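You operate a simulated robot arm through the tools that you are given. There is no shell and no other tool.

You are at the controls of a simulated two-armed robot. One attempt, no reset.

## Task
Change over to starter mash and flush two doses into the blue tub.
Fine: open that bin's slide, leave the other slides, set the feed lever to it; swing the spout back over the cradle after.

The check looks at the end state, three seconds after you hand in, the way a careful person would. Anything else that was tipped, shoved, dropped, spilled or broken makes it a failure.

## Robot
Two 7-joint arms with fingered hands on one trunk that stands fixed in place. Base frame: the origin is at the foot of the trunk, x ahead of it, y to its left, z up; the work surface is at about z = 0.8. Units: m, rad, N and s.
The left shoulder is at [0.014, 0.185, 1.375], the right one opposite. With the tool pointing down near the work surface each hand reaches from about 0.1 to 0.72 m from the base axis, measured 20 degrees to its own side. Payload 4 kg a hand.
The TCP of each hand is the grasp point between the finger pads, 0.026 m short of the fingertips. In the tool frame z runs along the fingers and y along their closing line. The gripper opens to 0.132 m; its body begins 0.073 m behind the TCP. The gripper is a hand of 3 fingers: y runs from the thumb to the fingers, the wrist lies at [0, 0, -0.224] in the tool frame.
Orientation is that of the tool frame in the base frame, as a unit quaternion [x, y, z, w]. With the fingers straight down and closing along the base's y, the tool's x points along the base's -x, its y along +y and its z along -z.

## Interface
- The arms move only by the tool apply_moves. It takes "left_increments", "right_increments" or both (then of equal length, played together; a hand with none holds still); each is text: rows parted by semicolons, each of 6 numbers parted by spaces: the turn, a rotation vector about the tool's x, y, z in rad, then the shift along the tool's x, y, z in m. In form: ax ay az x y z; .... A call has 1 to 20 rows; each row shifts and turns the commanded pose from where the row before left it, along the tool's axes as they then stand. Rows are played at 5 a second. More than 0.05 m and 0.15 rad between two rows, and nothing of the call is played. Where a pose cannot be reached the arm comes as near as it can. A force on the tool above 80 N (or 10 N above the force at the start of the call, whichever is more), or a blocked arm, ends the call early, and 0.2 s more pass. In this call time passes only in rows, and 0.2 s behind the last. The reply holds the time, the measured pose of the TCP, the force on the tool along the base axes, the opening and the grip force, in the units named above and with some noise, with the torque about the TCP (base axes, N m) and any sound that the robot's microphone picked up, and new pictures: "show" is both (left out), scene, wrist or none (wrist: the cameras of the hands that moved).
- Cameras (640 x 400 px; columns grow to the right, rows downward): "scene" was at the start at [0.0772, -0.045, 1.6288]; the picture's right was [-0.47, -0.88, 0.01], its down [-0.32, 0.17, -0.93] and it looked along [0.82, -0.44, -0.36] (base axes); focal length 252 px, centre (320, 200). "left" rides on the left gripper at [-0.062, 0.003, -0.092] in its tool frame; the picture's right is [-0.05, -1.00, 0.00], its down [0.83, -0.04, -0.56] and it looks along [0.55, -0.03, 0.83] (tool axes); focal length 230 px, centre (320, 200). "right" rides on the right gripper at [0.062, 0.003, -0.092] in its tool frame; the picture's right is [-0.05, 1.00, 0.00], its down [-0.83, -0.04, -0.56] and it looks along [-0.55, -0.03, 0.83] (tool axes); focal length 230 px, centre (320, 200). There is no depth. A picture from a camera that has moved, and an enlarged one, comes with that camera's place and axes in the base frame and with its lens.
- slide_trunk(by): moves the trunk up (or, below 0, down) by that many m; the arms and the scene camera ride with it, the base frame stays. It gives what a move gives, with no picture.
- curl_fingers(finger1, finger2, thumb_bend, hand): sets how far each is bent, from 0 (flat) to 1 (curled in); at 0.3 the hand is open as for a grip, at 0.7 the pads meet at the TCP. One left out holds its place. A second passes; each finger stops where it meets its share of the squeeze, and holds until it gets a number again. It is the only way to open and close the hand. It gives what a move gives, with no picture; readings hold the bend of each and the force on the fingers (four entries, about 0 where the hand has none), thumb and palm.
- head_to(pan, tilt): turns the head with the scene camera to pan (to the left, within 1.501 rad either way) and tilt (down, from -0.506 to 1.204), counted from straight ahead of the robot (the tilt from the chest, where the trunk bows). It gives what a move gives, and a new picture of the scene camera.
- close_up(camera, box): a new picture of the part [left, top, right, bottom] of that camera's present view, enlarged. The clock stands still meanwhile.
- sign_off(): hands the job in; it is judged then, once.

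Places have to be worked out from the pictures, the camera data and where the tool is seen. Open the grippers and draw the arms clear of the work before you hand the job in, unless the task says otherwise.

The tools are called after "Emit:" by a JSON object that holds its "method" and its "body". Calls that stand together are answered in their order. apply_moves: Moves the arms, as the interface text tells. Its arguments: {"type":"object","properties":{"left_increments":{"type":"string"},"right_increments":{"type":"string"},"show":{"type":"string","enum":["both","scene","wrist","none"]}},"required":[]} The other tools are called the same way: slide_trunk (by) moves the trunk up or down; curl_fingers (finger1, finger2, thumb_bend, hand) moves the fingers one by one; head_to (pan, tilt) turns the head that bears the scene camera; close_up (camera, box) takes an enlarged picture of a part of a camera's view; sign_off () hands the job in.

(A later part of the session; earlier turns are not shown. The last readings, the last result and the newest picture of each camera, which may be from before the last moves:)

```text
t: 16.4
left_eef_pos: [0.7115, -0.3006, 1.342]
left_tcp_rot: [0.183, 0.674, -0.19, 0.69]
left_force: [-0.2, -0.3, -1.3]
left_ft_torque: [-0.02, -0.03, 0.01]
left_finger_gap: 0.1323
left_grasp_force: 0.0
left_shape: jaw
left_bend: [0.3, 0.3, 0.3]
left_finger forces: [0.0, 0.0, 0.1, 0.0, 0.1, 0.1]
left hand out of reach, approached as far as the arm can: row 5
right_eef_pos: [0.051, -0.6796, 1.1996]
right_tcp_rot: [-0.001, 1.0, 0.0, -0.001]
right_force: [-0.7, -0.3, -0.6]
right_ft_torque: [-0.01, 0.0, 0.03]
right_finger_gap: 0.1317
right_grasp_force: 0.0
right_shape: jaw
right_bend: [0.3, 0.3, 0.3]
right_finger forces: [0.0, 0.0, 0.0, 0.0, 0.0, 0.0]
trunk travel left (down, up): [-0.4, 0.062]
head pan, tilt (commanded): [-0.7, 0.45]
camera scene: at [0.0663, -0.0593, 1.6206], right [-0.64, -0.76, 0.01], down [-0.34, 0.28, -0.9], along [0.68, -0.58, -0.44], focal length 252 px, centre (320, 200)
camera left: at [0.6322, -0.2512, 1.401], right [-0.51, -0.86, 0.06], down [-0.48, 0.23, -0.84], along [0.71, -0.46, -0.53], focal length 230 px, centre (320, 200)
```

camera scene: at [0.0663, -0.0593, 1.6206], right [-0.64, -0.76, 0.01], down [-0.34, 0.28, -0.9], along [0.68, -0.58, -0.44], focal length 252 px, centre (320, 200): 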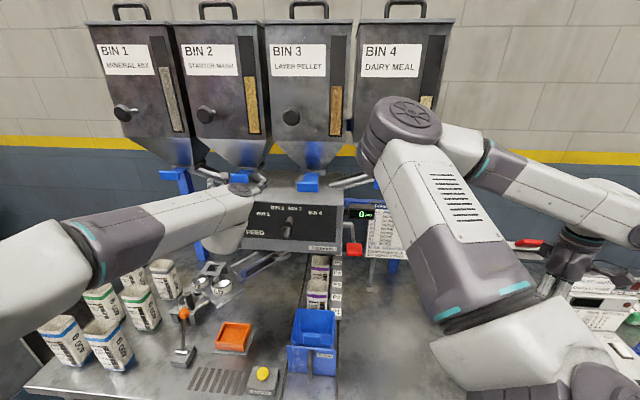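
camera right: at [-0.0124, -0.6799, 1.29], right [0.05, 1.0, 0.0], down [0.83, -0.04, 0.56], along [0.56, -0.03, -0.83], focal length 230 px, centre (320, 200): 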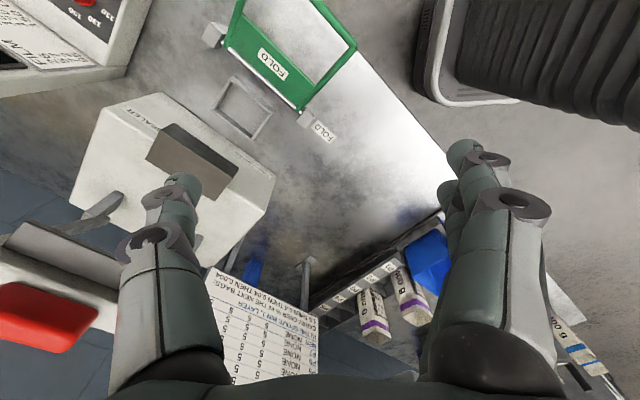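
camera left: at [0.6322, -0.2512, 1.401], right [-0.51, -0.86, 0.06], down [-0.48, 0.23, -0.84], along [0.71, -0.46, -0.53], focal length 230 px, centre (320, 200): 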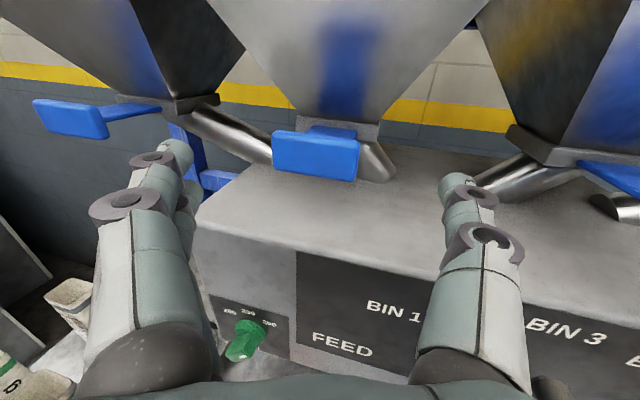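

The left arm is at its reach limit 5 cm short of the tab, so the right arm will do the slide. I'll retract the left hand to a viewing spot and start spinning the right hand about its own axis where it is, to get its camera on top.

Emit:
{"method": "apply_moves", "body": {"left_increments": "0 0 0 0 0 -0.045;0 0 0 0 0 -0.045;0 0 0 0 0.025 -0.0425;0 0 0 0 0.025 -0.0425;0 0 0 0 0.025 -0.0425;0 0 0 0 0.03 -0.039;0 0 0 0 0.03 -0.039;0 0 0 0 0.035 -0.035;0 0 0 0 0.035 -0.035;0 0 0 0 0.035 -0.035;0 0 0 0 0.035 -0.035", "right_increments": "0 0 0.14 0 0 0;0 0 0.14 0 0 0;0 0 0.14 0 0 0;0 0 0.14 0 0 0;0 0 0.14 0 0 0;0 0 0.14 0 0 0;0 0 0.14 0 0 0;0 0 0.14 0 0 0;0 0 0.14 0 0 0;0 0 0.14 0 0 0;0 0 0.14 0 0 0", "show": "both"}}

```text
t: 18.8
left_eef_pos: [0.4427, 0.0167, 1.3425]
left_tcp_rot: [0.156, 0.668, -0.202, 0.699]
left_force: [0.3, 1.4, 0.1]
left_ft_torque: [-0.03, -0.03, 0.0]
left_finger_gap: 0.1319
left_grasp_force: 0.2
left_shape: jaw
left_bend: [0.3, 0.3, 0.3]
left_finger forces: [0.0, 0.1, 0.0, 0.0, 0.0, 0.0]
left hand out of reach, approached as far as the arm can: row 6, 7, 8, 9, 10, 11
right_eef_pos: [0.0501, -0.6801, 1.2002]
right_tcp_rot: [0.696, 0.718, 0.0, 0.001]
right_force: [-1.3, -0.2, -0.4]
right_ft_torque: [0.03, 0.01, 0.02]
right_finger_gap: 0.1317
right_grasp_force: 0.1
right_shape: jaw
right_bend: [0.3, 0.3, 0.3]
right_finger forces: [0.1, 0.0, 0.1, 0.0, 0.0, 0.0]
trunk travel left (down, up): [-0.4, 0.062]
head pan, tilt (commanded): [-0.7, 0.45]
camera scene: at [0.0654, -0.0603, 1.6206], right [-0.64, -0.76, 0.01], down [-0.34, 0.28, -0.9], along [0.68, -0.58, -0.44], focal length 252 px, centre (320, 200)
camera right: at [0.0519, -0.6191, 1.2915], right [1.0, -0.02, 0.0], down [-0.02, -0.83, 0.56], along [-0.01, -0.56, -0.83], focal length 230 px, centre (320, 200)
camera left: at [0.3621, 0.0682, 1.3982], right [-0.49, -0.87, 0.1], down [-0.48, 0.17, -0.86], along [0.73, -0.47, -0.5], focal length 230 px, centre (320, 200)
```

scene: 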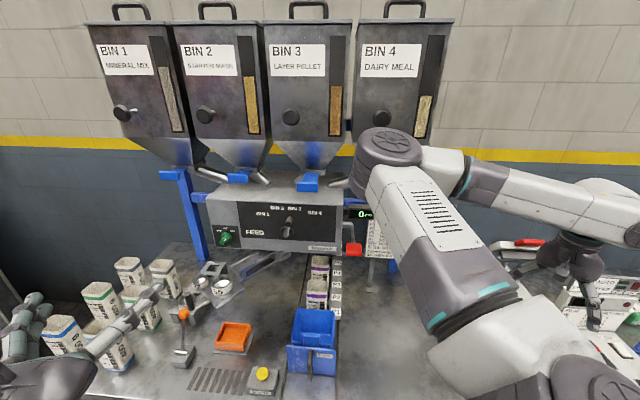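
right: 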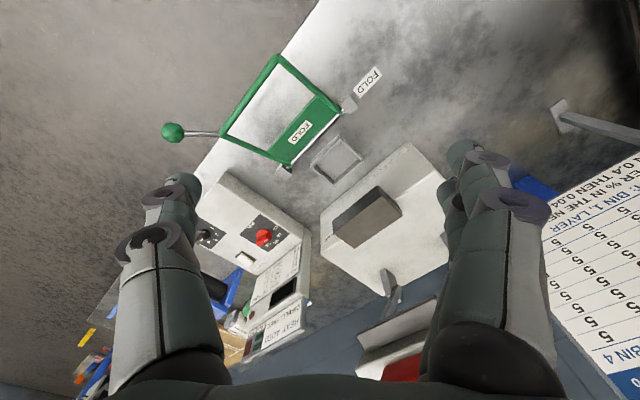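
left: 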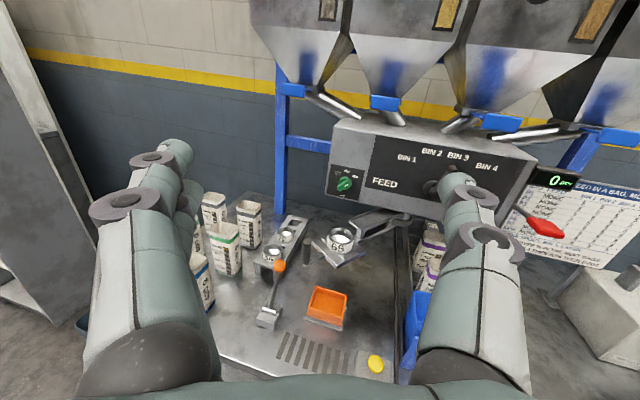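

The right-hand spin works. I'll continue it until the camera side faces forward, and slide the left hand further left so it keeps a view without crowding the right wrist.

Emit:
{"method": "apply_moves", "body": {"left_increments": "0 0 0 0 0.03 -0.003;0 0 0 0 0.03 -0.003;0 0 0 0 0.03 -0.003;0 0 0 0 0.03 -0.003;0 0 0 0 0.03 -0.003;0 0 0 0 0.02 -0.003;0 0 0 0 0 0;0 0 0 0 0 0;0 0 0 0 0 0;0 0 0 0 0 0;0 0 0 0 0 0", "right_increments": "0 0 0.146 0 0 0;0 0 0.146 0 0 0;0 0 0.146 0 0 0;0 0 0.146 0 0 0;0 0 0.146 0 0 0;0 0 0.146 0 0 0;0 0 0.146 0 0 0;0 0 0.146 0 0 0;0 0 0.146 0 0 0;0 0 0.146 0 0 0;0 0 0.146 0 0 0", "show": "both"}}

```text
t: 21.2
left_eef_pos: [0.4408, 0.0138, 1.3452]
left_tcp_rot: [0.157, 0.666, -0.203, 0.701]
left_force: [0.2, 0.6, 0.5]
left_ft_torque: [-0.01, 0.01, 0.02]
left_finger_gap: 0.1321
left_grasp_force: 0.0
left_shape: jaw
left_bend: [0.3, 0.3, 0.3]
left_finger forces: [0.1, 0.1, 0.0, 0.0, 0.0, 0.0]
left hand out of reach, approached as far as the arm can: row 1, 2, 3, 4, 5, 6
right_eef_pos: [0.0509, -0.6803, 1.2007]
right_tcp_rot: [1.0, -0.004, -0.001, 0.001]
right_force: [-0.3, 0.5, -0.6]
right_ft_torque: [-0.01, 0.0, 0.01]
right_finger_gap: 0.1319
right_grasp_force: 0.0
right_shape: jaw
right_bend: [0.3, 0.3, 0.3]
right_finger forces: [0.1, 0.0, 0.0, 0.1, 0.0, 0.0]
trunk travel left (down, up): [-0.4, 0.062]
head pan, tilt (commanded): [-0.7, 0.45]
camera scene: at [0.0654, -0.0602, 1.6206], right [-0.64, -0.76, 0.01], down [-0.34, 0.28, -0.9], along [0.68, -0.58, -0.44], focal length 252 px, centre (320, 200)
camera right: at [0.1117, -0.684, 1.2919], right [-0.06, -1.0, 0.0], down [-0.83, 0.05, 0.55], along [-0.55, 0.03, -0.83], focal length 230 px, centre (320, 200)
camera left: at [0.3606, 0.0652, 1.4001], right [-0.5, -0.86, 0.1], down [-0.48, 0.17, -0.86], along [0.73, -0.48, -0.5], focal length 230 px, centre (320, 200)
```

scene: 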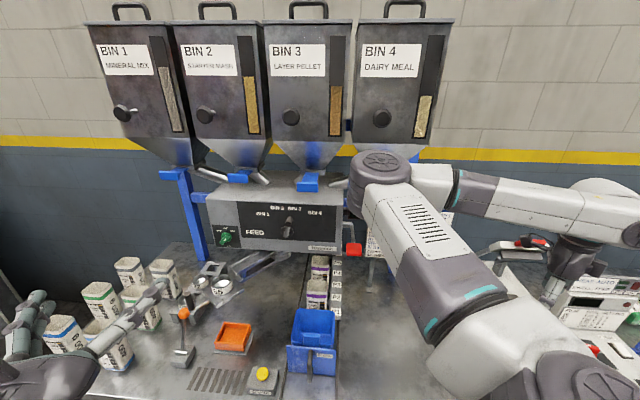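
right: 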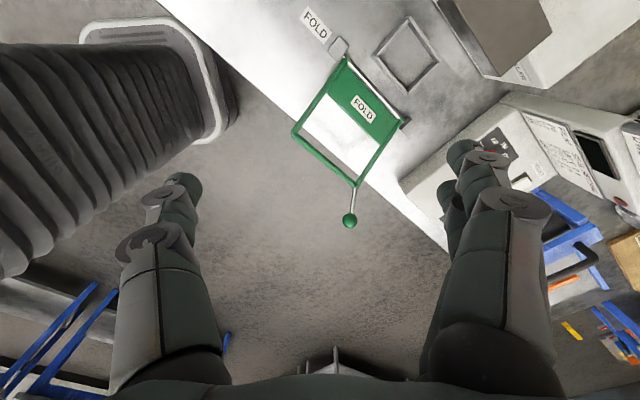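
left: 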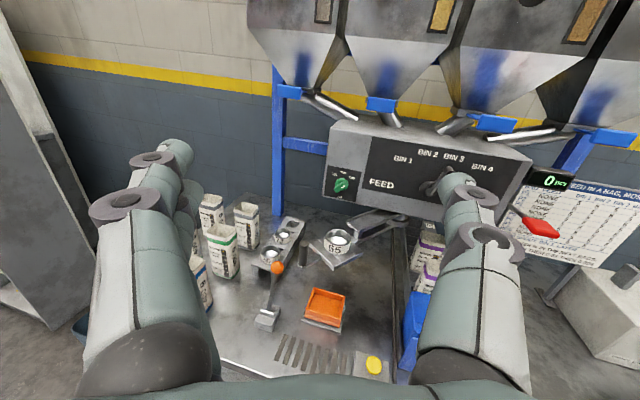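

The left arm is limited by wrist yaw there, so I'll bring its command back and raise it 12 cm for clearance. Meanwhile the right hand moves forward over open space and pitches level with its camera on top.

Emit:
{"method": "apply_moves", "body": {"left_increments": "0 0 0 0 -0.0444 0.009;0 0 0 0 -0.0444 0.009;0 0 0 0 -0.0444 0.009;0 0 0 0 -0.0444 0.009;0 0 0 0 -0.0444 0.009;0 0 0 0 -0.0444 0.009;0 0 0 0 -0.0444 0.009;0 0 0 -0.03 0 0;0 0 0 -0.03 0 0;0 0 0 -0.03 0 0;0 0 0 -0.03 0 0;0 0 0 0 0 0;0 0 0 0 0 0;0 0 0 0 0 0;0 0 0 0 0 0;0 0 0 0 0 0;0 0 0 0 0 0", "right_increments": "0 0 0 0.0333 -0.03 -0.0083;0 0 0 0.0333 -0.03 -0.0083;0 0 0 0.0333 -0.03 -0.0083;0 0 0 0.0333 -0.03 -0.0083;0 0 0 0.0333 -0.03 -0.0083;0 0 0 0.0333 -0.03 -0.0083;0 0.1428 0 0 0 0;0 0.1428 0 0 0 0;0 0.1428 0 0 0 0;0 0.1428 0 0 0 0;0 0.1428 0 0 0 0;0 0.1428 0 0 0 0;0 0.1428 0 0 0 0;0 0.1428 0 0 0 0;0 0.1428 0 0 0 0;0 0.1428 0 0 0 0;0 0.1428 0 0 0 0", "show": "both"}}

```text
t: 22.4
left_eef_pos: [0.3672, -0.1885, 1.3254]
left_tcp_rot: [0.17, 0.678, -0.181, 0.692]
left_force: [-1.6, 2.9, -5.5]
left_ft_torque: [-0.07, -0.5, -0.31]
left_finger_gap: 0.132
left_grasp_force: 0.1
left_shape: jaw
left_bend: [0.3, 0.3, 0.3]
left_finger forces: [0.1, 0.1, 0.0, 0.0, 0.0, 0.0]
right_eef_pos: [0.2137, -0.5337, 1.2424]
right_tcp_rot: [1.0, -0.009, 0.0, 0.0]
right_force: [-0.5, -0.7, 0.5]
right_ft_torque: [0.0, -0.01, 0.0]
right_finger_gap: 0.1317
right_grasp_force: 0.1
right_shape: jaw
right_bend: [0.3, 0.3, 0.3]
right_finger forces: [0.0, 0.0, 0.0, 0.0, 0.0, 0.0]
trunk travel left (down, up): [-0.4, 0.062]
head pan, tilt (commanded): [-0.7, 0.45]
stopped in row 6 (left hand): the force on the tool passed its limit at 213 N (the readings are from after the stop); the commanded pose is now the measured one
camera scene: at [0.0661, -0.0597, 1.6206], right [-0.64, -0.76, 0.01], down [-0.34, 0.28, -0.9], along [0.68, -0.58, -0.44], focal length 252 px, centre (320, 200)
camera right: at [0.2748, -0.5379, 1.3344], right [-0.07, -1.0, 0.0], down [-0.83, 0.06, 0.55], along [-0.55, 0.04, -0.83], focal length 230 px, centre (320, 200)
camera left: at [0.2854, -0.1402, 1.3843], right [-0.48, -0.87, 0.06], down [-0.49, 0.21, -0.84], along [0.72, -0.44, -0.53], focal length 230 px, centre (320, 200)
```

scene: 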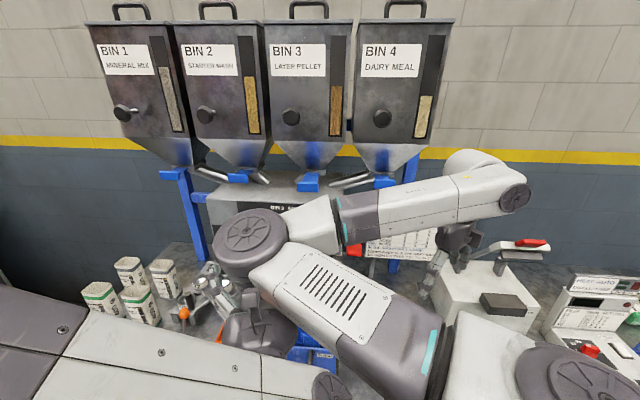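
right: 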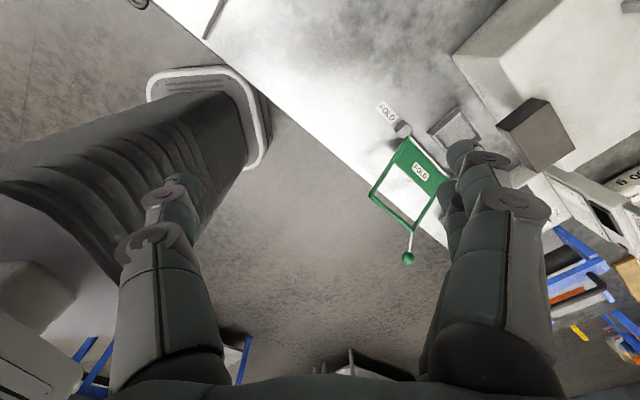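
left: 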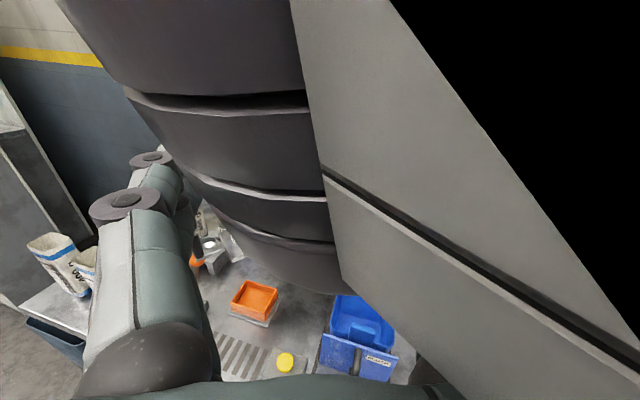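

My left command had been clamped at the reached pose, so that move brought the left hand against my own right arm. Nothing of the station was touched. I'll back the left hand away to the left and yaw it outward.

Emit:
{"method": "apply_moves", "body": {"left_increments": "0 0 0 0 0.04 0;0 0 0 0 0.04 0;0 0 0 0 0.04 0;0 0 0 0 0.04 0;-0.1 0 0 0 0.03 0;-0.1 0 0 0 0.03 0;-0.1 0 0 0 0.03 0;-0.1 0 0 0 0.03 0;-0.1 0 0 0 0.03 0", "show": "both"}}

```text
t: 24.4
left_eef_pos: [0.4885, 0.0955, 1.3205]
left_tcp_rot: [-0.009, 0.701, -0.008, 0.713]
left_force: [0.3, 0.9, 0.4]
left_ft_torque: [0.0, -0.02, 0.0]
left_finger_gap: 0.1316
left_grasp_force: 0.0
left_shape: jaw
left_bend: [0.3, 0.3, 0.3]
left_finger forces: [0.0, 0.0, 0.0, 0.0, 0.0, 0.0]
right_eef_pos: [0.214, -0.5319, 1.2437]
right_tcp_rot: [1.0, -0.01, 0.0, 0.001]
right_force: [-0.6, 0.1, -0.1]
right_ft_torque: [0.0, -0.05, -0.01]
right_finger_gap: 0.1317
right_grasp_force: 0.0
right_shape: jaw
right_bend: [0.3, 0.3, 0.3]
right_finger forces: [0.0, 0.1, 0.1, 0.0, 0.0, 0.1]
trunk travel left (down, up): [-0.4, 0.062]
head pan, tilt (commanded): [-0.7, 0.45]
camera scene: at [0.0664, -0.0581, 1.6206], right [-0.64, -0.76, 0.01], down [-0.34, 0.28, -0.9], along [0.68, -0.58, -0.44], focal length 252 px, centre (320, 200)
camera left: at [0.3952, 0.0992, 1.3804], right [0.0, -1.0, 0.08], down [-0.54, -0.06, -0.84], along [0.84, -0.04, -0.54], focal length 230 px, centre (320, 200)
```

scene: 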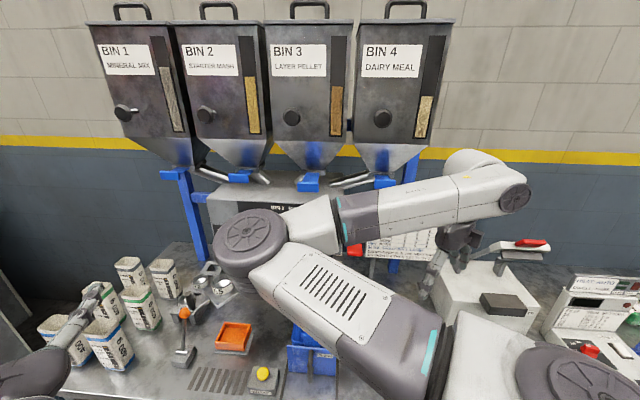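
left: 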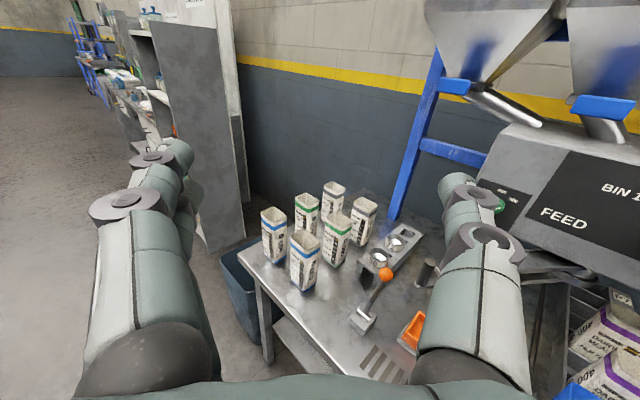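

The left hand is clear. I'll shift it further left, then move the right hand forward and pitch it level.

Emit:
{"method": "apply_moves", "body": {"left_increments": "0 0 0 0 0.045 0;0 0 0 0 0.045 0;0 0 0 0 0.045 0;0 0 0 0 0.045 0;0 0 0 0 0 0;0 0 0 0 0 0;0 0 0 0 0 0;0 0 0 0 0 0;0 0 0 0 0 0;0 0 0 0 0 0;0 0 0 0 0 0;0 0 0 0 0 0;0 0 0 0 0 0;0 0 0 0 0 0;0 0 0 0 0 0", "right_increments": "0 0 0 0.035 -0.025 -0.015;0 0 0 0.035 -0.025 -0.015;0 0 0 0.035 -0.025 -0.015;0 0 0 0.035 -0.025 -0.015;0 0.1428 0 0 0 0;0 0.1428 0 0 0 0;0 0.1428 0 0 0 0;0 0.1428 0 0 0 0;0 0.1428 0 0 0 0;0 0.1428 0 0 0 0;0 0.1428 0 0 0 0;0 0.1428 0 0 0 0;0 0.1428 0 0 0 0;0 0.1428 0 0 0 0;0 0.1428 0 0 0 0", "show": "both"}}

```text
t: 27.6
left_eef_pos: [0.5029, 0.2089, 1.3438]
left_tcp_rot: [-0.011, 0.703, -0.004, 0.711]
left_force: [0.5, -0.7, -0.6]
left_ft_torque: [0.0, 0.0, -0.01]
left_finger_gap: 0.132
left_grasp_force: 0.0
left_shape: jaw
left_bend: [0.3, 0.3, 0.3]
left_finger forces: [0.1, 0.0, 0.0, 0.0, 0.0, 0.1]
left hand out of reach, approached as far as the arm can: row 3, 4
right_eef_pos: [0.398, -0.5188, 1.3044]
right_tcp_rot: [0.705, -0.007, 0.709, 0.006]
right_force: [-0.9, -0.5, 0.6]
right_ft_torque: [0.02, 0.0, 0.0]
right_finger_gap: 0.1318
right_grasp_force: 0.1
right_shape: jaw
right_bend: [0.3, 0.3, 0.3]
right_finger forces: [0.1, 0.0, 0.0, 0.0, 0.1, 0.1]
right hand out of reach, approached as far as the arm can: row 2, 3, 4, 6, 8, 9, 10, 12
trunk travel left (down, up): [-0.4, 0.062]
head pan, tilt (commanded): [-0.7, 0.45]
camera scene: at [0.0635, -0.0624, 1.6207], right [-0.64, -0.76, 0.01], down [-0.34, 0.28, -0.9], along [0.68, -0.58, -0.44], focal length 252 px, centre (320, 200)
camera right: at [0.306, -0.5212, 1.3652], right [-0.02, -1.0, -0.05], down [-0.55, 0.05, -0.83], along [0.83, 0.01, -0.55], focal length 230 px, centre (320, 200)
camera left: at [0.4095, 0.2128, 1.4043], right [0.01, -1.0, 0.07], down [-0.55, -0.07, -0.84], along [0.84, -0.03, -0.54], focal length 230 px, centre (320, 200)
```

scene: 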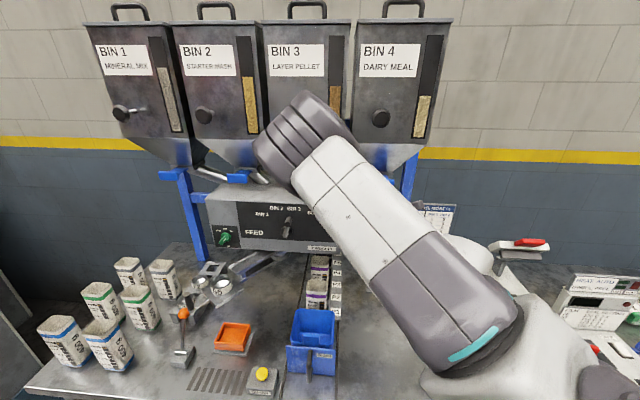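
right: 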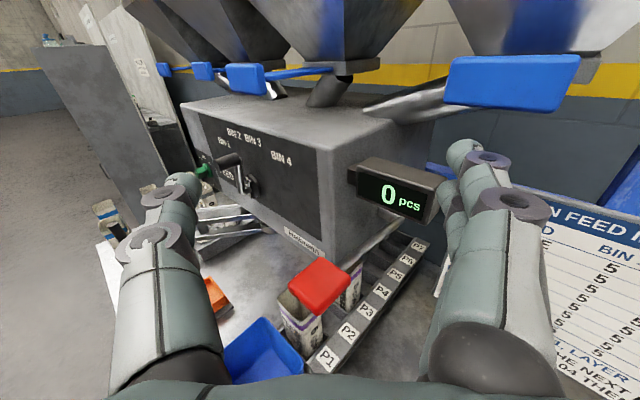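
left: 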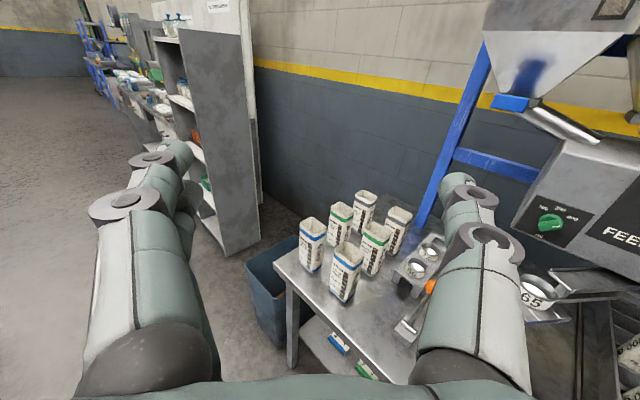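

The right camera now sits above and gives a good side view of the paddle and machine. I'll close up on these before moving on.

Emit:
{"method": "close_up", "body": {"camera": "right", "box": [180, 90, 440, 380]}}

Emit:
{"method": "close_up", "body": {"camera": "right", "box": [140, 40, 600, 240]}}

```text
1.38 times, centred on (310, 235) of right
camera zoom: at [0.306, -0.5212, 1.3652], right [-0.02, -1.0, -0.05], down [-0.55, 0.05, -0.83], along [0.83, 0.01, -0.55], focal length 317 px, centre (334, 152)
```

zoom: 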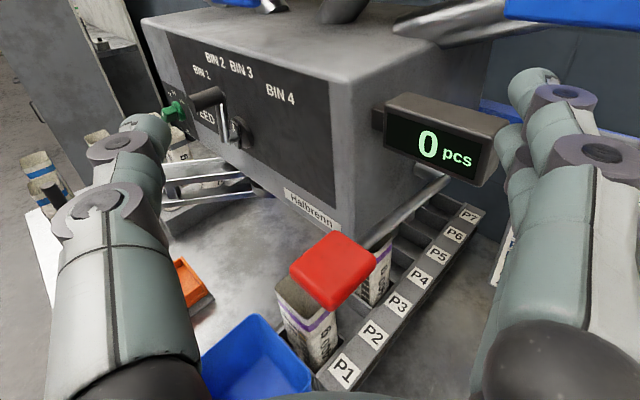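

```text
1.39 times, centred on (370, 140) of right
camera zoom: at [0.306, -0.5212, 1.3652], right [-0.02, -1.0, -0.05], down [-0.55, 0.05, -0.83], along [0.83, 0.01, -0.55], focal length 320 px, centre (250, 284)
```

zoom: 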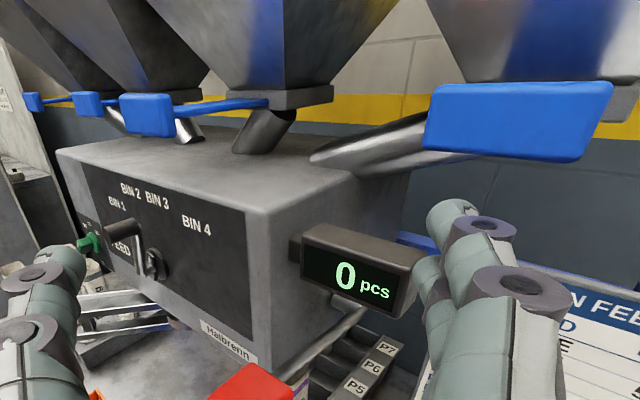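

The views show the parts clearly. The feed lever is a crank with its grip sticking out toward me, and the red paddle is on a bar hinged at the machine's right side. I'll yaw the right hand to face the machine squarely, backing off slightly and rising 3 cm.

Emit:
{"method": "apply_moves", "body": {"right_increments": "-0.131 0 0 0 0 -0.01;-0.131 0 0 0 0 -0.01;-0.131 0 0 0 0 -0.01;-0.131 0 0 0 0 -0.01;-0.131 0 0 0 0 -0.01;-0.131 0 0 0 0 -0.01;0 0 0 0.03 0 0", "show": "both"}}

```text
t: 29.2
left_eef_pos: [0.5034, 0.2117, 1.3431]
left_tcp_rot: [-0.011, 0.703, -0.006, 0.711]
left_force: [-0.2, -0.2, 0.0]
left_ft_torque: [-0.05, 0.0, 0.01]
left_finger_gap: 0.1321
left_grasp_force: 0.1
left_shape: jaw
left_bend: [0.3, 0.3, 0.3]
left_finger forces: [0.0, 0.0, 0.0, 0.0, 0.0, 0.0]
right_eef_pos: [0.3406, -0.5573, 1.1651]
right_tcp_rot: [0.648, -0.275, 0.653, 0.279]
right_force: [-0.1, 0.4, -0.1]
right_ft_torque: [-0.01, 0.01, 0.02]
right_finger_gap: 0.1318
right_grasp_force: 0.1
right_shape: jaw
right_bend: [0.3, 0.3, 0.3]
right_finger forces: [0.0, 0.1, 0.0, 0.0, 0.1, 0.1]
right hand out of reach, approached as far as the arm can: row 1, 2, 3, 4, 5, 6, 7
trunk travel left (down, up): [-0.4, 0.062]
head pan, tilt (commanded): [-0.7, 0.45]
camera scene: at [0.0649, -0.0596, 1.6207], right [-0.64, -0.76, 0.01], down [-0.34, 0.28, -0.9], along [0.68, -0.58, -0.44], focal length 252 px, centre (320, 200)
camera right: at [0.2738, -0.4932, 1.2259], right [-0.72, -0.69, -0.05], down [-0.35, 0.42, -0.83], along [0.6, -0.58, -0.55], focal length 230 px, centre (320, 200)
```

scene: 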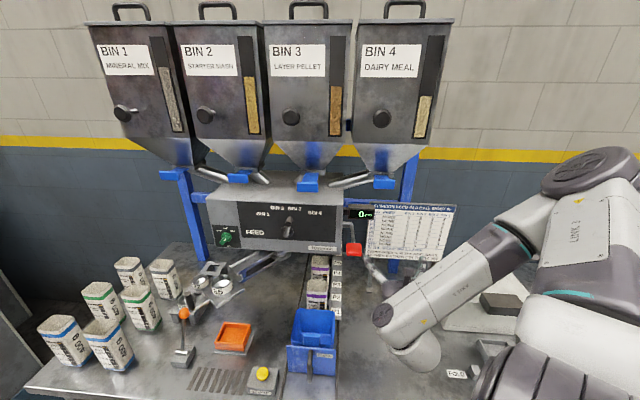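
right: 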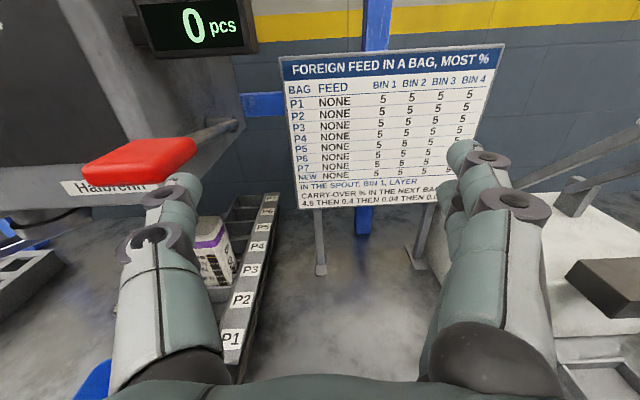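

The right elbow is now out to the right, the hand is level and square to the machine, and nothing was touched. I'll retreat a little, then travel left in front of the machine, watching for reach limits.

Emit:
{"method": "apply_moves", "body": {"right_increments": "0 0 0 0 0 -0.0375;0 0 0 0 0 -0.0375;0 0 0 0.004 -0.045 0;0 0 0 0.004 -0.045 0;0 0 0 0.004 -0.045 0;0 0 0 0.004 -0.045 0", "show": "both"}}

```text
t: 30.6
left_eef_pos: [0.5048, 0.2112, 1.3424]
left_tcp_rot: [-0.012, 0.704, -0.005, 0.711]
left_force: [-0.3, 0.6, 0.1]
left_ft_torque: [0.0, -0.01, -0.02]
left_finger_gap: 0.1323
left_grasp_force: 0.1
left_shape: jaw
left_bend: [0.3, 0.3, 0.3]
left_finger forces: [0.1, 0.1, 0.0, 0.1, 0.1, 0.1]
right_eef_pos: [0.3647, -0.4334, 1.0974]
right_tcp_rot: [0.65, -0.276, 0.651, 0.278]
right_force: [0.3, -0.8, -0.4]
right_ft_torque: [-0.01, 0.01, -0.01]
right_finger_gap: 0.1318
right_grasp_force: 0.0
right_shape: jaw
right_bend: [0.3, 0.3, 0.3]
right_finger forces: [0.0, 0.1, 0.0, 0.0, 0.0, 0.0]
right hand out of reach, approached as far as the arm can: row 1, 2, 3, 4, 5, 6
trunk travel left (down, up): [-0.4, 0.062]
head pan, tilt (commanded): [-0.7, 0.45]
camera scene: at [0.0654, -0.0592, 1.6206], right [-0.64, -0.76, 0.01], down [-0.34, 0.28, -0.9], along [0.68, -0.58, -0.44], focal length 252 px, centre (320, 200)
camera right: at [0.2985, -0.3691, 1.1587], right [-0.72, -0.69, -0.05], down [-0.35, 0.43, -0.83], along [0.6, -0.58, -0.55], focal length 230 px, centre (320, 200)
```

scene: 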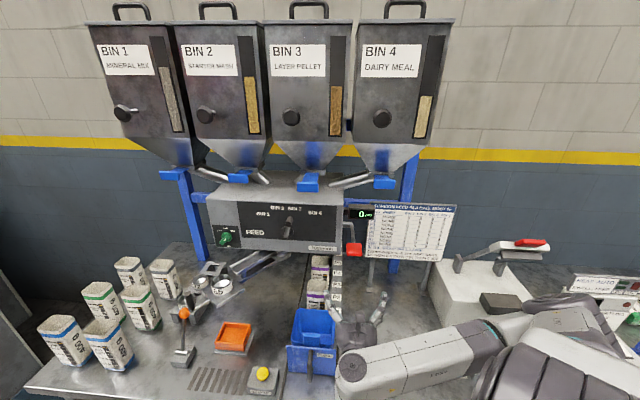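
right: 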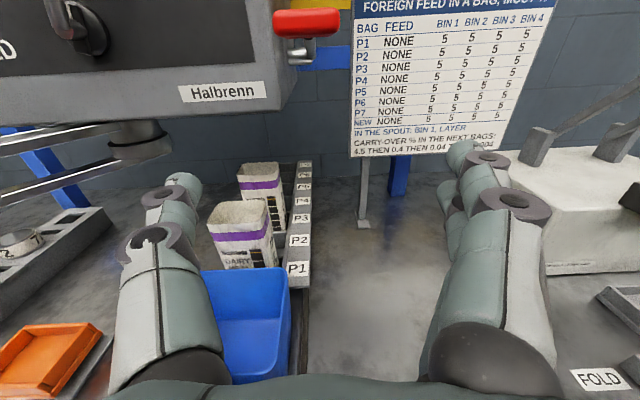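

The arm folds too tightly close to the shoulder, which lowered the hand to z≈1.10, still clear of the tub. I'll go left at this height first, then rise to slide height further out.

Emit:
{"method": "apply_moves", "body": {"right_increments": "0 0 0 0.008 -0.0375 0.002;0 0 0 0.008 -0.0375 0.002;0 0 0 0.008 -0.0375 0.002;0 0 0 0.008 -0.0375 0.002;0 0 0 0.038 -0.02 0.004;0 0 0 0.038 -0.02 0.004;0 0 0 0.038 -0.02 0.004;0 0 0 0.038 -0.02 0.004;0 0 0 0.038 -0.02 0.004", "show": "both"}}

```text
t: 32.6
left_eef_pos: [0.5038, 0.2109, 1.3421]
left_tcp_rot: [-0.011, 0.704, -0.006, 0.711]
left_force: [-0.1, -0.2, 0.2]
left_ft_torque: [0.01, -0.01, 0.01]
left_finger_gap: 0.1319
left_grasp_force: 0.1
left_shape: jaw
left_bend: [0.3, 0.3, 0.3]
left_finger forces: [0.1, 0.0, 0.0, 0.1, 0.1, 0.0]
right_eef_pos: [0.3889, -0.3055, 1.1438]
right_tcp_rot: [0.649, -0.276, 0.652, 0.278]
right_force: [-0.1, 0.4, 0.3]
right_ft_torque: [-0.03, 0.01, -0.02]
right_finger_gap: 0.1319
right_grasp_force: 0.0
right_shape: jaw
right_bend: [0.3, 0.3, 0.3]
right_finger forces: [0.0, 0.0, 0.0, 0.1, 0.0, 0.0]
right hand out of reach, approached as far as the arm can: row 1, 2, 3, 4, 5, 6, 7, 8, 9
trunk travel left (down, up): [-0.4, 0.062]
head pan, tilt (commanded): [-0.7, 0.45]
camera scene: at [0.0652, -0.0599, 1.6206], right [-0.64, -0.76, 0.01], down [-0.34, 0.28, -0.9], along [0.68, -0.58, -0.44], focal length 252 px, centre (320, 200)
camera right: at [0.3229, -0.2422, 1.2037], right [-0.72, -0.69, -0.05], down [-0.35, 0.43, -0.83], along [0.6, -0.58, -0.55], focal length 230 px, centre (320, 200)
```

scene: 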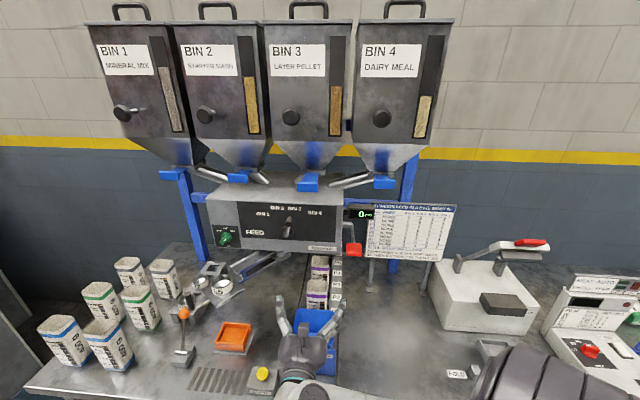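
right: 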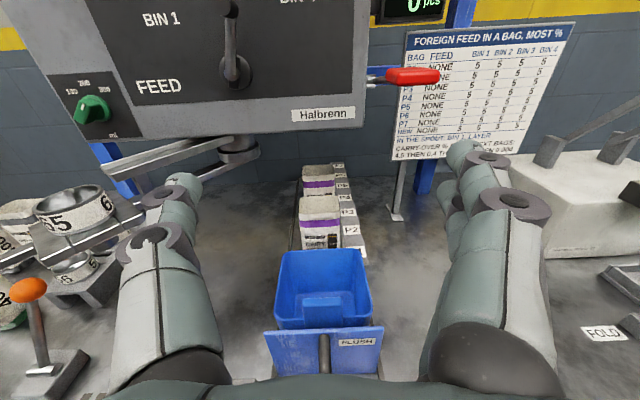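

The right wrist is at an orientation limit here. I'll ease its yaw toward straight ahead while moving left, forward and up, then yaw back once further out.

Emit:
{"method": "apply_moves", "body": {"right_increments": "0.13 0 0 0.02 -0.04 0.018;0.13 0 0 0.02 -0.04 0.018;0.13 0 0 0.02 -0.04 0.018;0.13 0 0 0.02 -0.04 0.018", "show": "both"}}

```text
t: 33.6
left_eef_pos: [0.5049, 0.2111, 1.3426]
left_tcp_rot: [-0.012, 0.703, -0.006, 0.711]
left_force: [1.0, 0.7, 0.0]
left_ft_torque: [0.02, 0.0, -0.03]
left_finger_gap: 0.1321
left_grasp_force: 0.1
left_shape: jaw
left_bend: [0.3, 0.3, 0.3]
left_finger forces: [0.0, 0.1, 0.0, 0.0, 0.0, 0.0]
right_eef_pos: [0.4389, -0.1995, 1.1436]
right_tcp_rot: [0.7, -0.1, 0.7, 0.1]
right_force: [-0.4, -0.8, 0.0]
right_ft_torque: [0.03, -0.02, -0.03]
right_finger_gap: 0.1319
right_grasp_force: 0.1
right_shape: jaw
right_bend: [0.3, 0.3, 0.3]
right_finger forces: [0.0, 0.0, 0.0, 0.0, 0.0, 0.0]
right hand out of reach, approached as far as the arm can: row 1, 2, 3, 4
trunk travel left (down, up): [-0.4, 0.062]
head pan, tilt (commanded): [-0.7, 0.45]
camera scene: at [0.0653, -0.0598, 1.6206], right [-0.64, -0.76, 0.01], down [-0.34, 0.28, -0.9], along [0.68, -0.58, -0.44], focal length 252 px, centre (320, 200)
camera right: at [0.3485, -0.1768, 1.2041], right [-0.28, -0.96, -0.05], down [-0.52, 0.2, -0.83], along [0.81, -0.21, -0.55], focal length 230 px, centre (320, 200)
```

scene: 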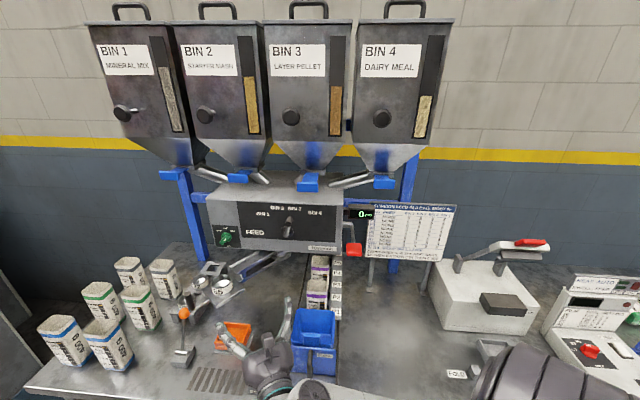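
right: 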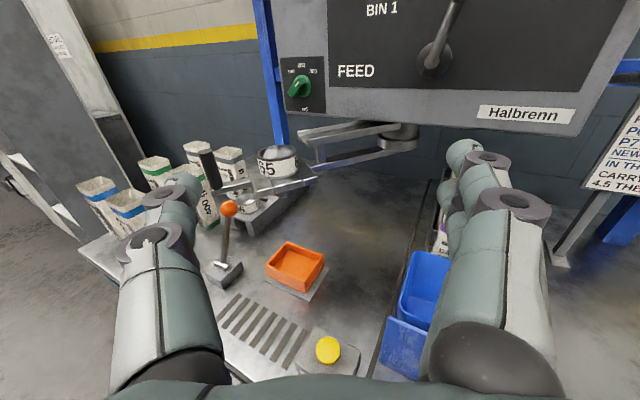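

Now the arm can extend. I'll move the right hand forward and up, staying well above the spout collar.

Emit:
{"method": "apply_moves", "body": {"right_increments": "0 0 0 0.01 0 0.045;0 0 0 0.02 -0.005 0.04;0 0 0 0.035 -0.01 0.03;0 0 0 0.04 -0.01 0.02;0 0 0 0.04 -0.01 0.01;0 0 0 0.04 -0.01 0.01", "show": "both"}}

```text
t: 35.0
left_eef_pos: [0.5054, 0.2112, 1.3424]
left_tcp_rot: [-0.01, 0.704, -0.007, 0.711]
left_force: [-0.4, 0.1, -0.2]
left_ft_torque: [-0.01, 0.01, -0.01]
left_finger_gap: 0.1321
left_grasp_force: 0.0
left_shape: jaw
left_bend: [0.3, 0.3, 0.3]
left_finger forces: [0.0, 0.0, 0.0, 0.0, 0.0, 0.1]
right_eef_pos: [0.4378, -0.2, 1.1436]
right_tcp_rot: [0.699, -0.099, 0.701, 0.101]
right_force: [-0.2, -0.1, 0.8]
right_ft_torque: [-0.01, 0.0, 0.0]
right_finger_gap: 0.132
right_grasp_force: 0.2
right_shape: jaw
right_bend: [0.3, 0.3, 0.3]
right_finger forces: [0.0, 0.0, 0.0, 0.1, 0.1, 0.0]
right hand out of reach, approached as far as the arm can: row 1, 2, 3, 4, 5, 6
trunk travel left (down, up): [-0.4, 0.062]
head pan, tilt (commanded): [-0.7, 0.45]
camera scene: at [0.0654, -0.0599, 1.6206], right [-0.64, -0.76, 0.01], down [-0.34, 0.28, -0.9], along [0.68, -0.58, -0.44], focal length 252 px, centre (320, 200)
camera right: at [0.3485, -0.1771, 1.2041], right [-0.28, -0.96, -0.05], down [-0.52, 0.2, -0.83], along [0.81, -0.21, -0.55], focal length 230 px, centre (320, 200)
```

scene: 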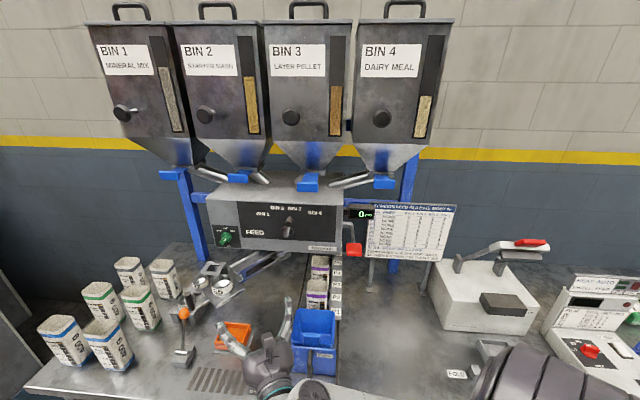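
right: 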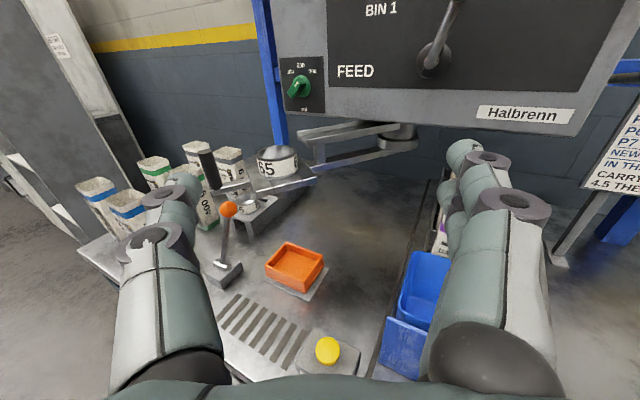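

The right arm is stuck in a tightly folded configuration. I'll look at the arm itself to understand its posture.

Emit:
{"method": "head_to", "body": {"pan": -1.0, "tilt": 0.95}}

```text
t: 36.0
left_eef_pos: [0.5033, 0.2108, 1.3426]
left_tcp_rot: [-0.012, 0.703, -0.006, 0.711]
left_force: [0.1, -0.4, -0.4]
left_ft_torque: [0.0, -0.01, -0.02]
left_finger_gap: 0.132
left_grasp_force: 0.1
left_shape: jaw
left_bend: [0.3, 0.3, 0.3]
left_finger forces: [0.0, 0.1, 0.0, 0.1, 0.0, 0.1]
right_eef_pos: [0.4374, -0.2007, 1.1442]
right_tcp_rot: [0.7, -0.1, 0.7, 0.1]
right_force: [0.3, 0.0, 0.8]
right_ft_torque: [0.0, 0.0, -0.02]
right_finger_gap: 0.1319
right_grasp_force: 0.1
right_shape: jaw
right_bend: [0.3, 0.3, 0.3]
right_finger forces: [0.1, 0.0, 0.1, 0.1, 0.1, 0.0]
trunk travel left (down, up): [-0.4, 0.062]
head pan, tilt (commanded): [-1.0, 0.949]
camera scene: at [0.0339, -0.0619, 1.5791], right [-0.84, -0.54, 0.01], down [-0.45, 0.68, -0.58], along [0.31, -0.49, -0.82], focal length 252 px, centre (320, 200)
```

scene: 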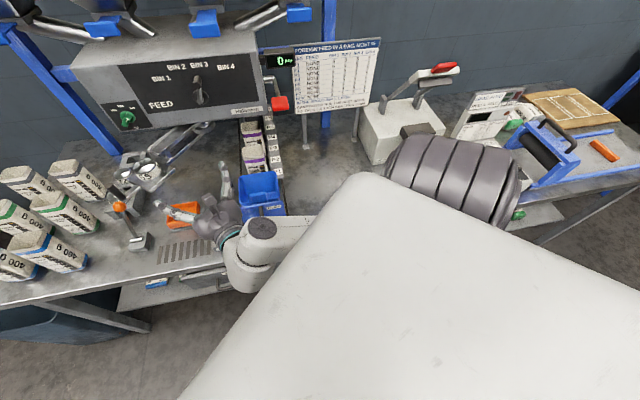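

The right upper arm points straight right with the forearm folded back. I'll pitch the hand back to pointing down in place, which should let the arm unfold.

Emit:
{"method": "apply_moves", "body": {"right_increments": "0 -0.1428 0 0 0 0;0 -0.1428 0 0 0 0;0 -0.1428 0 0 0 0;0 -0.1428 0 0 0 0;0 -0.1428 0 0 0 0;0 -0.1428 0 0 0 0;0 -0.1428 0 0 0 0;0 -0.1428 0 0 0 0;0 -0.1428 0 0 0 0;0 -0.1428 0 0 0 0;0 -0.1428 0 0 0 0", "show": "scene"}}

```text
t: 38.4
left_eef_pos: [0.504, 0.2106, 1.3425]
left_tcp_rot: [-0.012, 0.703, -0.005, 0.711]
left_force: [-0.2, 1.2, 0.1]
left_ft_torque: [-0.03, 0.04, 0.02]
left_finger_gap: 0.1319
left_grasp_force: 0.1
left_shape: jaw
left_bend: [0.3, 0.3, 0.3]
left_finger forces: [0.1, 0.1, 0.0, 0.1, 0.1, 0.1]
right_eef_pos: [0.3254, -0.1608, 0.9946]
right_tcp_rot: [0.926, -0.134, 0.349, 0.054]
right_force: [0.0, -0.1, 0.0]
right_ft_torque: [-0.03, 0.0, 0.0]
right_finger_gap: 0.1317
right_grasp_force: 0.1
right_shape: jaw
right_bend: [0.3, 0.3, 0.3]
right_finger forces: [0.0, 0.1, 0.0, 0.0, 0.0, 0.1]
right hand out of reach, approached as far as the arm can: row 1, 2, 3, 4, 5, 6, 7, 8, 9, 10, 11
trunk travel left (down, up): [-0.4, 0.062]
head pan, tilt (commanded): [-1.0, 0.949]
camera scene: at [0.0339, -0.0619, 1.579], right [-0.84, -0.54, 0.01], down [-0.45, 0.68, -0.58], along [0.31, -0.49, -0.82], focal length 252 px, centre (320, 200)
```

scene: 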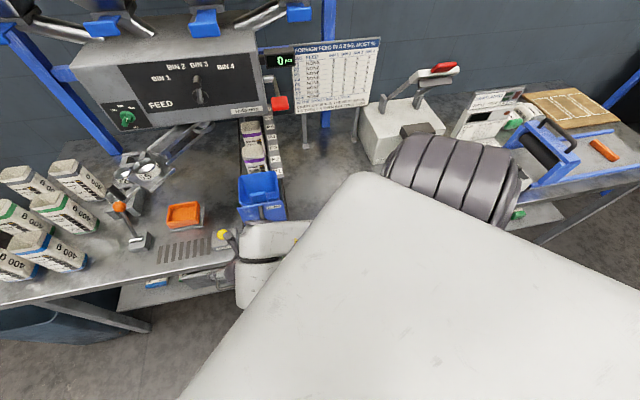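

The upper arm hasn't moved, so the shoulder is likely saturated, and the hand sank to z≈1.0 in front of the table edge. I'll move it to the right and up, away from everything, to let the elbow open.

Emit:
{"method": "apply_moves", "body": {"right_increments": "0 0 0 0.02 0.035 -0.02;0 0 0 0.02 0.035 -0.02;0 0 0 0.02 0.035 -0.02;0 0 0 0.02 0.035 -0.02;0 0 0 0.02 0.035 -0.02;0 0 0 0.02 0.035 -0.02", "show": "scene"}}

```text
t: 39.8
left_eef_pos: [0.5045, 0.2111, 1.3423]
left_tcp_rot: [-0.012, 0.704, -0.005, 0.71]
left_force: [0.2, -0.1, 0.1]
left_ft_torque: [0.03, 0.0, 0.03]
left_finger_gap: 0.1322
left_grasp_force: 0.1
left_shape: jaw
left_bend: [0.3, 0.3, 0.3]
left_finger forces: [0.0, 0.0, 0.0, 0.0, 0.0, 0.0]
right_eef_pos: [0.3255, -0.1614, 0.9957]
right_tcp_rot: [0.926, -0.134, 0.35, 0.053]
right_force: [-0.9, 0.4, 0.9]
right_ft_torque: [0.02, 0.0, -0.03]
right_finger_gap: 0.1319
right_grasp_force: 0.0
right_shape: jaw
right_bend: [0.3, 0.3, 0.3]
right_finger forces: [0.0, 0.0, 0.0, 0.1, 0.1, 0.0]
right hand out of reach, approached as far as the arm can: row 1, 2, 3, 4, 5, 6
trunk travel left (down, up): [-0.4, 0.062]
head pan, tilt (commanded): [-1.0, 0.949]
camera scene: at [0.0339, -0.0619, 1.579], right [-0.84, -0.54, 0.01], down [-0.45, 0.68, -0.58], along [0.31, -0.49, -0.82], focal length 252 px, centre (320, 200)
```

scene: 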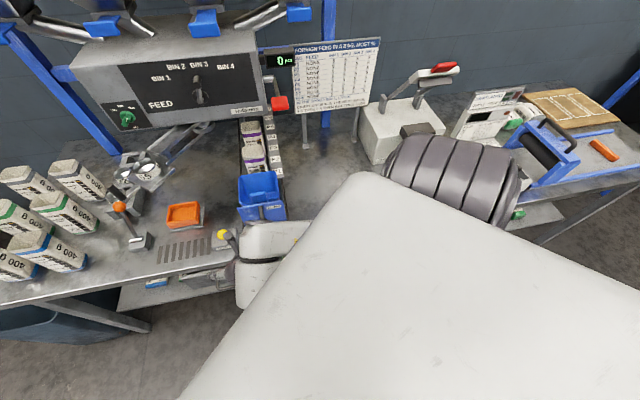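

No movement at all: the arm is against joint limits. I'll test which directions are free by reversing the last pitch.

Emit:
{"method": "apply_moves", "body": {"right_increments": "0 0.14 0 0 0 0;0 0.14 0 0 0 0;0 0.14 0 0 0 0;0 0.14 0 0 0 0", "show": "none"}}

Emit:
{"method": "apply_moves", "body": {"right_increments": "0 0 0 0 0.04 0;0 0 0 0 0.04 0;0 0 0 0 0.04 0", "show": "none"}}

```text
t: 40.8
left_eef_pos: [0.5038, 0.2116, 1.3437]
left_tcp_rot: [-0.011, 0.703, -0.006, 0.711]
left_force: [-0.4, -0.1, 0.2]
left_ft_torque: [0.01, 0.02, -0.01]
left_finger_gap: 0.1319
left_grasp_force: 0.0
left_shape: jaw
left_bend: [0.3, 0.3, 0.3]
left_finger forces: [0.0, 0.1, 0.0, 0.0, 0.1, 0.0]
right_eef_pos: [0.3243, -0.1611, 0.9933]
right_tcp_rot: [0.792, -0.113, 0.593, 0.087]
right_force: [-1.2, 0.8, 0.2]
right_ft_torque: [-0.01, 0.01, 0.04]
right_finger_gap: 0.132
right_grasp_force: 0.1
right_shape: jaw
right_bend: [0.3, 0.3, 0.3]
right_finger forces: [0.0, 0.0, 0.0, 0.1, 0.1, 0.1]
trunk travel left (down, up): [-0.4, 0.062]
head pan, tilt (commanded): [-1.0, 0.949]
```

```text
t: 41.6
left_eef_pos: [0.5065, 0.2102, 1.3419]
left_tcp_rot: [-0.01, 0.704, -0.006, 0.71]
left_force: [1.1, 0.6, 0.8]
left_ft_torque: [0.0, -0.04, 0.0]
left_finger_gap: 0.132
left_grasp_force: 0.1
left_shape: jaw
left_bend: [0.3, 0.3, 0.3]
left_finger forces: [0.0, 0.0, 0.0, 0.1, 0.1, 0.0]
right_eef_pos: [0.2989, -0.2674, 0.9904]
right_tcp_rot: [0.793, -0.115, 0.591, 0.088]
right_force: [-0.5, 0.4, -0.1]
right_ft_torque: [-0.01, -0.01, 0.0]
right_finger_gap: 0.1318
right_grasp_force: 0.2
right_shape: jaw
right_bend: [0.3, 0.3, 0.3]
right_finger forces: [0.0, 0.1, 0.1, 0.1, 0.1, 0.1]
right hand out of reach, approached as far as the arm can: row 3
trunk travel left (down, up): [-0.4, 0.062]
head pan, tilt (commanded): [-1.0, 0.949]
```

It moves again once pitched up. I'll extend forward and upward, passing above the tub, to unfold the arm.

Emit:
{"method": "apply_moves", "body": {"right_increments": "0 0 0 0.032 0 0.033;0 0 0 0.032 0 0.033;0 0 0 0.032 0 0.033;0 0 0 0.032 0 0.033;0 0 0 0.032 0 0.033", "show": "both"}}

```text
t: 42.8
left_eef_pos: [0.505, 0.2118, 1.3424]
left_tcp_rot: [-0.011, 0.704, -0.005, 0.71]
left_force: [0.2, -0.1, -0.8]
left_ft_torque: [0.02, 0.0, 0.02]
left_finger_gap: 0.132
left_grasp_force: 0.0
left_shape: jaw
left_bend: [0.3, 0.3, 0.3]
left_finger forces: [0.0, 0.0, 0.1, 0.0, 0.0, 0.0]
right_eef_pos: [0.405, -0.3201, 1.0338]
right_tcp_rot: [0.793, -0.113, 0.592, 0.088]
right_force: [-0.3, 0.2, -0.1]
right_ft_torque: [0.0, 0.0, 0.01]
right_finger_gap: 0.132
right_grasp_force: 0.0
right_shape: jaw
right_bend: [0.3, 0.3, 0.3]
right_finger forces: [0.0, 0.0, 0.0, 0.1, 0.0, 0.0]
right hand out of reach, approached as far as the arm can: row 1, 4, 5
trunk travel left (down, up): [-0.4, 0.062]
head pan, tilt (commanded): [-1.0, 0.949]
camera scene: at [0.0341, -0.0622, 1.579], right [-0.84, -0.54, 0.01], down [-0.45, 0.68, -0.58], along [0.31, -0.49, -0.82], focal length 252 px, centre (320, 200)
camera right: at [0.3361, -0.3035, 1.1184], right [-0.3, -0.95, -0.05], down [-0.72, 0.26, -0.64], along [0.62, -0.16, -0.77], focal length 230 px, centre (320, 200)
```

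scene: 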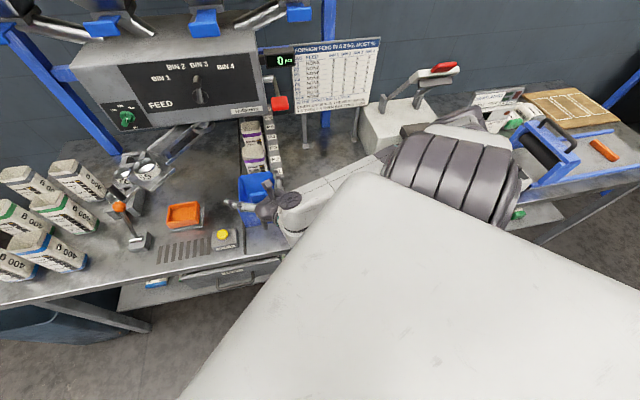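
right: 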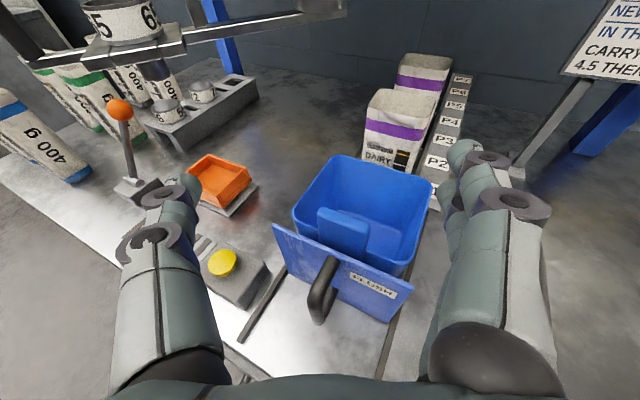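

I'll move the right hand right and back into open space, then up, to try to bring the elbow back up as it was earlier.

Emit:
{"method": "apply_moves", "body": {"right_increments": "0 0 0 0 0.044 -0.018;0 0 0 0 0.044 -0.018;0 0 0 0 0.044 -0.018;0 0 0 0 0.044 -0.018;0 0 0 0 0.044 -0.018;0 0 0 0.04 0.01 0;0 0 0 0.04 0.01 0;0 0 0 0.04 0.01 0", "show": "scene"}}

```text
t: 44.6
left_eef_pos: [0.5057, 0.2127, 1.3413]
left_tcp_rot: [-0.011, 0.704, -0.006, 0.71]
left_force: [-0.2, 0.3, -0.4]
left_ft_torque: [0.01, -0.04, 0.02]
left_finger_gap: 0.1321
left_grasp_force: 0.1
left_shape: jaw
left_bend: [0.3, 0.3, 0.3]
left_finger forces: [0.1, 0.0, 0.0, 0.0, 0.0, 0.1]
right_eef_pos: [0.2963, -0.5456, 1.1221]
right_tcp_rot: [0.793, -0.113, 0.592, 0.088]
right_force: [-0.1, 0.6, 0.8]
right_ft_torque: [-0.02, 0.01, 0.03]
right_finger_gap: 0.132
right_grasp_force: 0.0
right_shape: jaw
right_bend: [0.3, 0.3, 0.3]
right_finger forces: [0.0, 0.0, 0.0, 0.0, 0.0, 0.0]
right hand out of reach, approached as far as the arm can: row 1, 2, 3, 6, 7
trunk travel left (down, up): [-0.4, 0.062]
head pan, tilt (commanded): [-1.0, 0.949]
camera scene: at [0.0356, -0.0601, 1.579], right [-0.84, -0.54, 0.01], down [-0.45, 0.68, -0.58], along [0.3, -0.49, -0.82], focal length 252 px, centre (320, 200)
```

scene: 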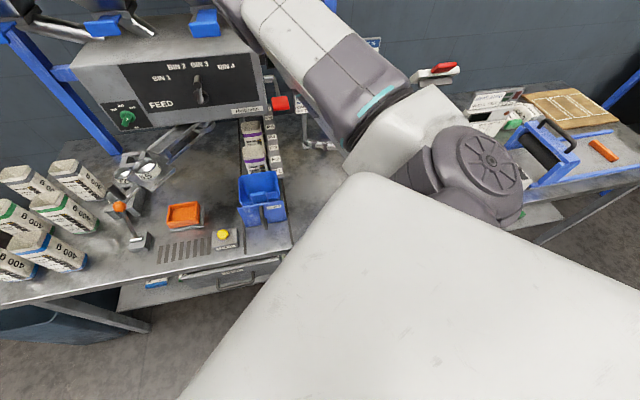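

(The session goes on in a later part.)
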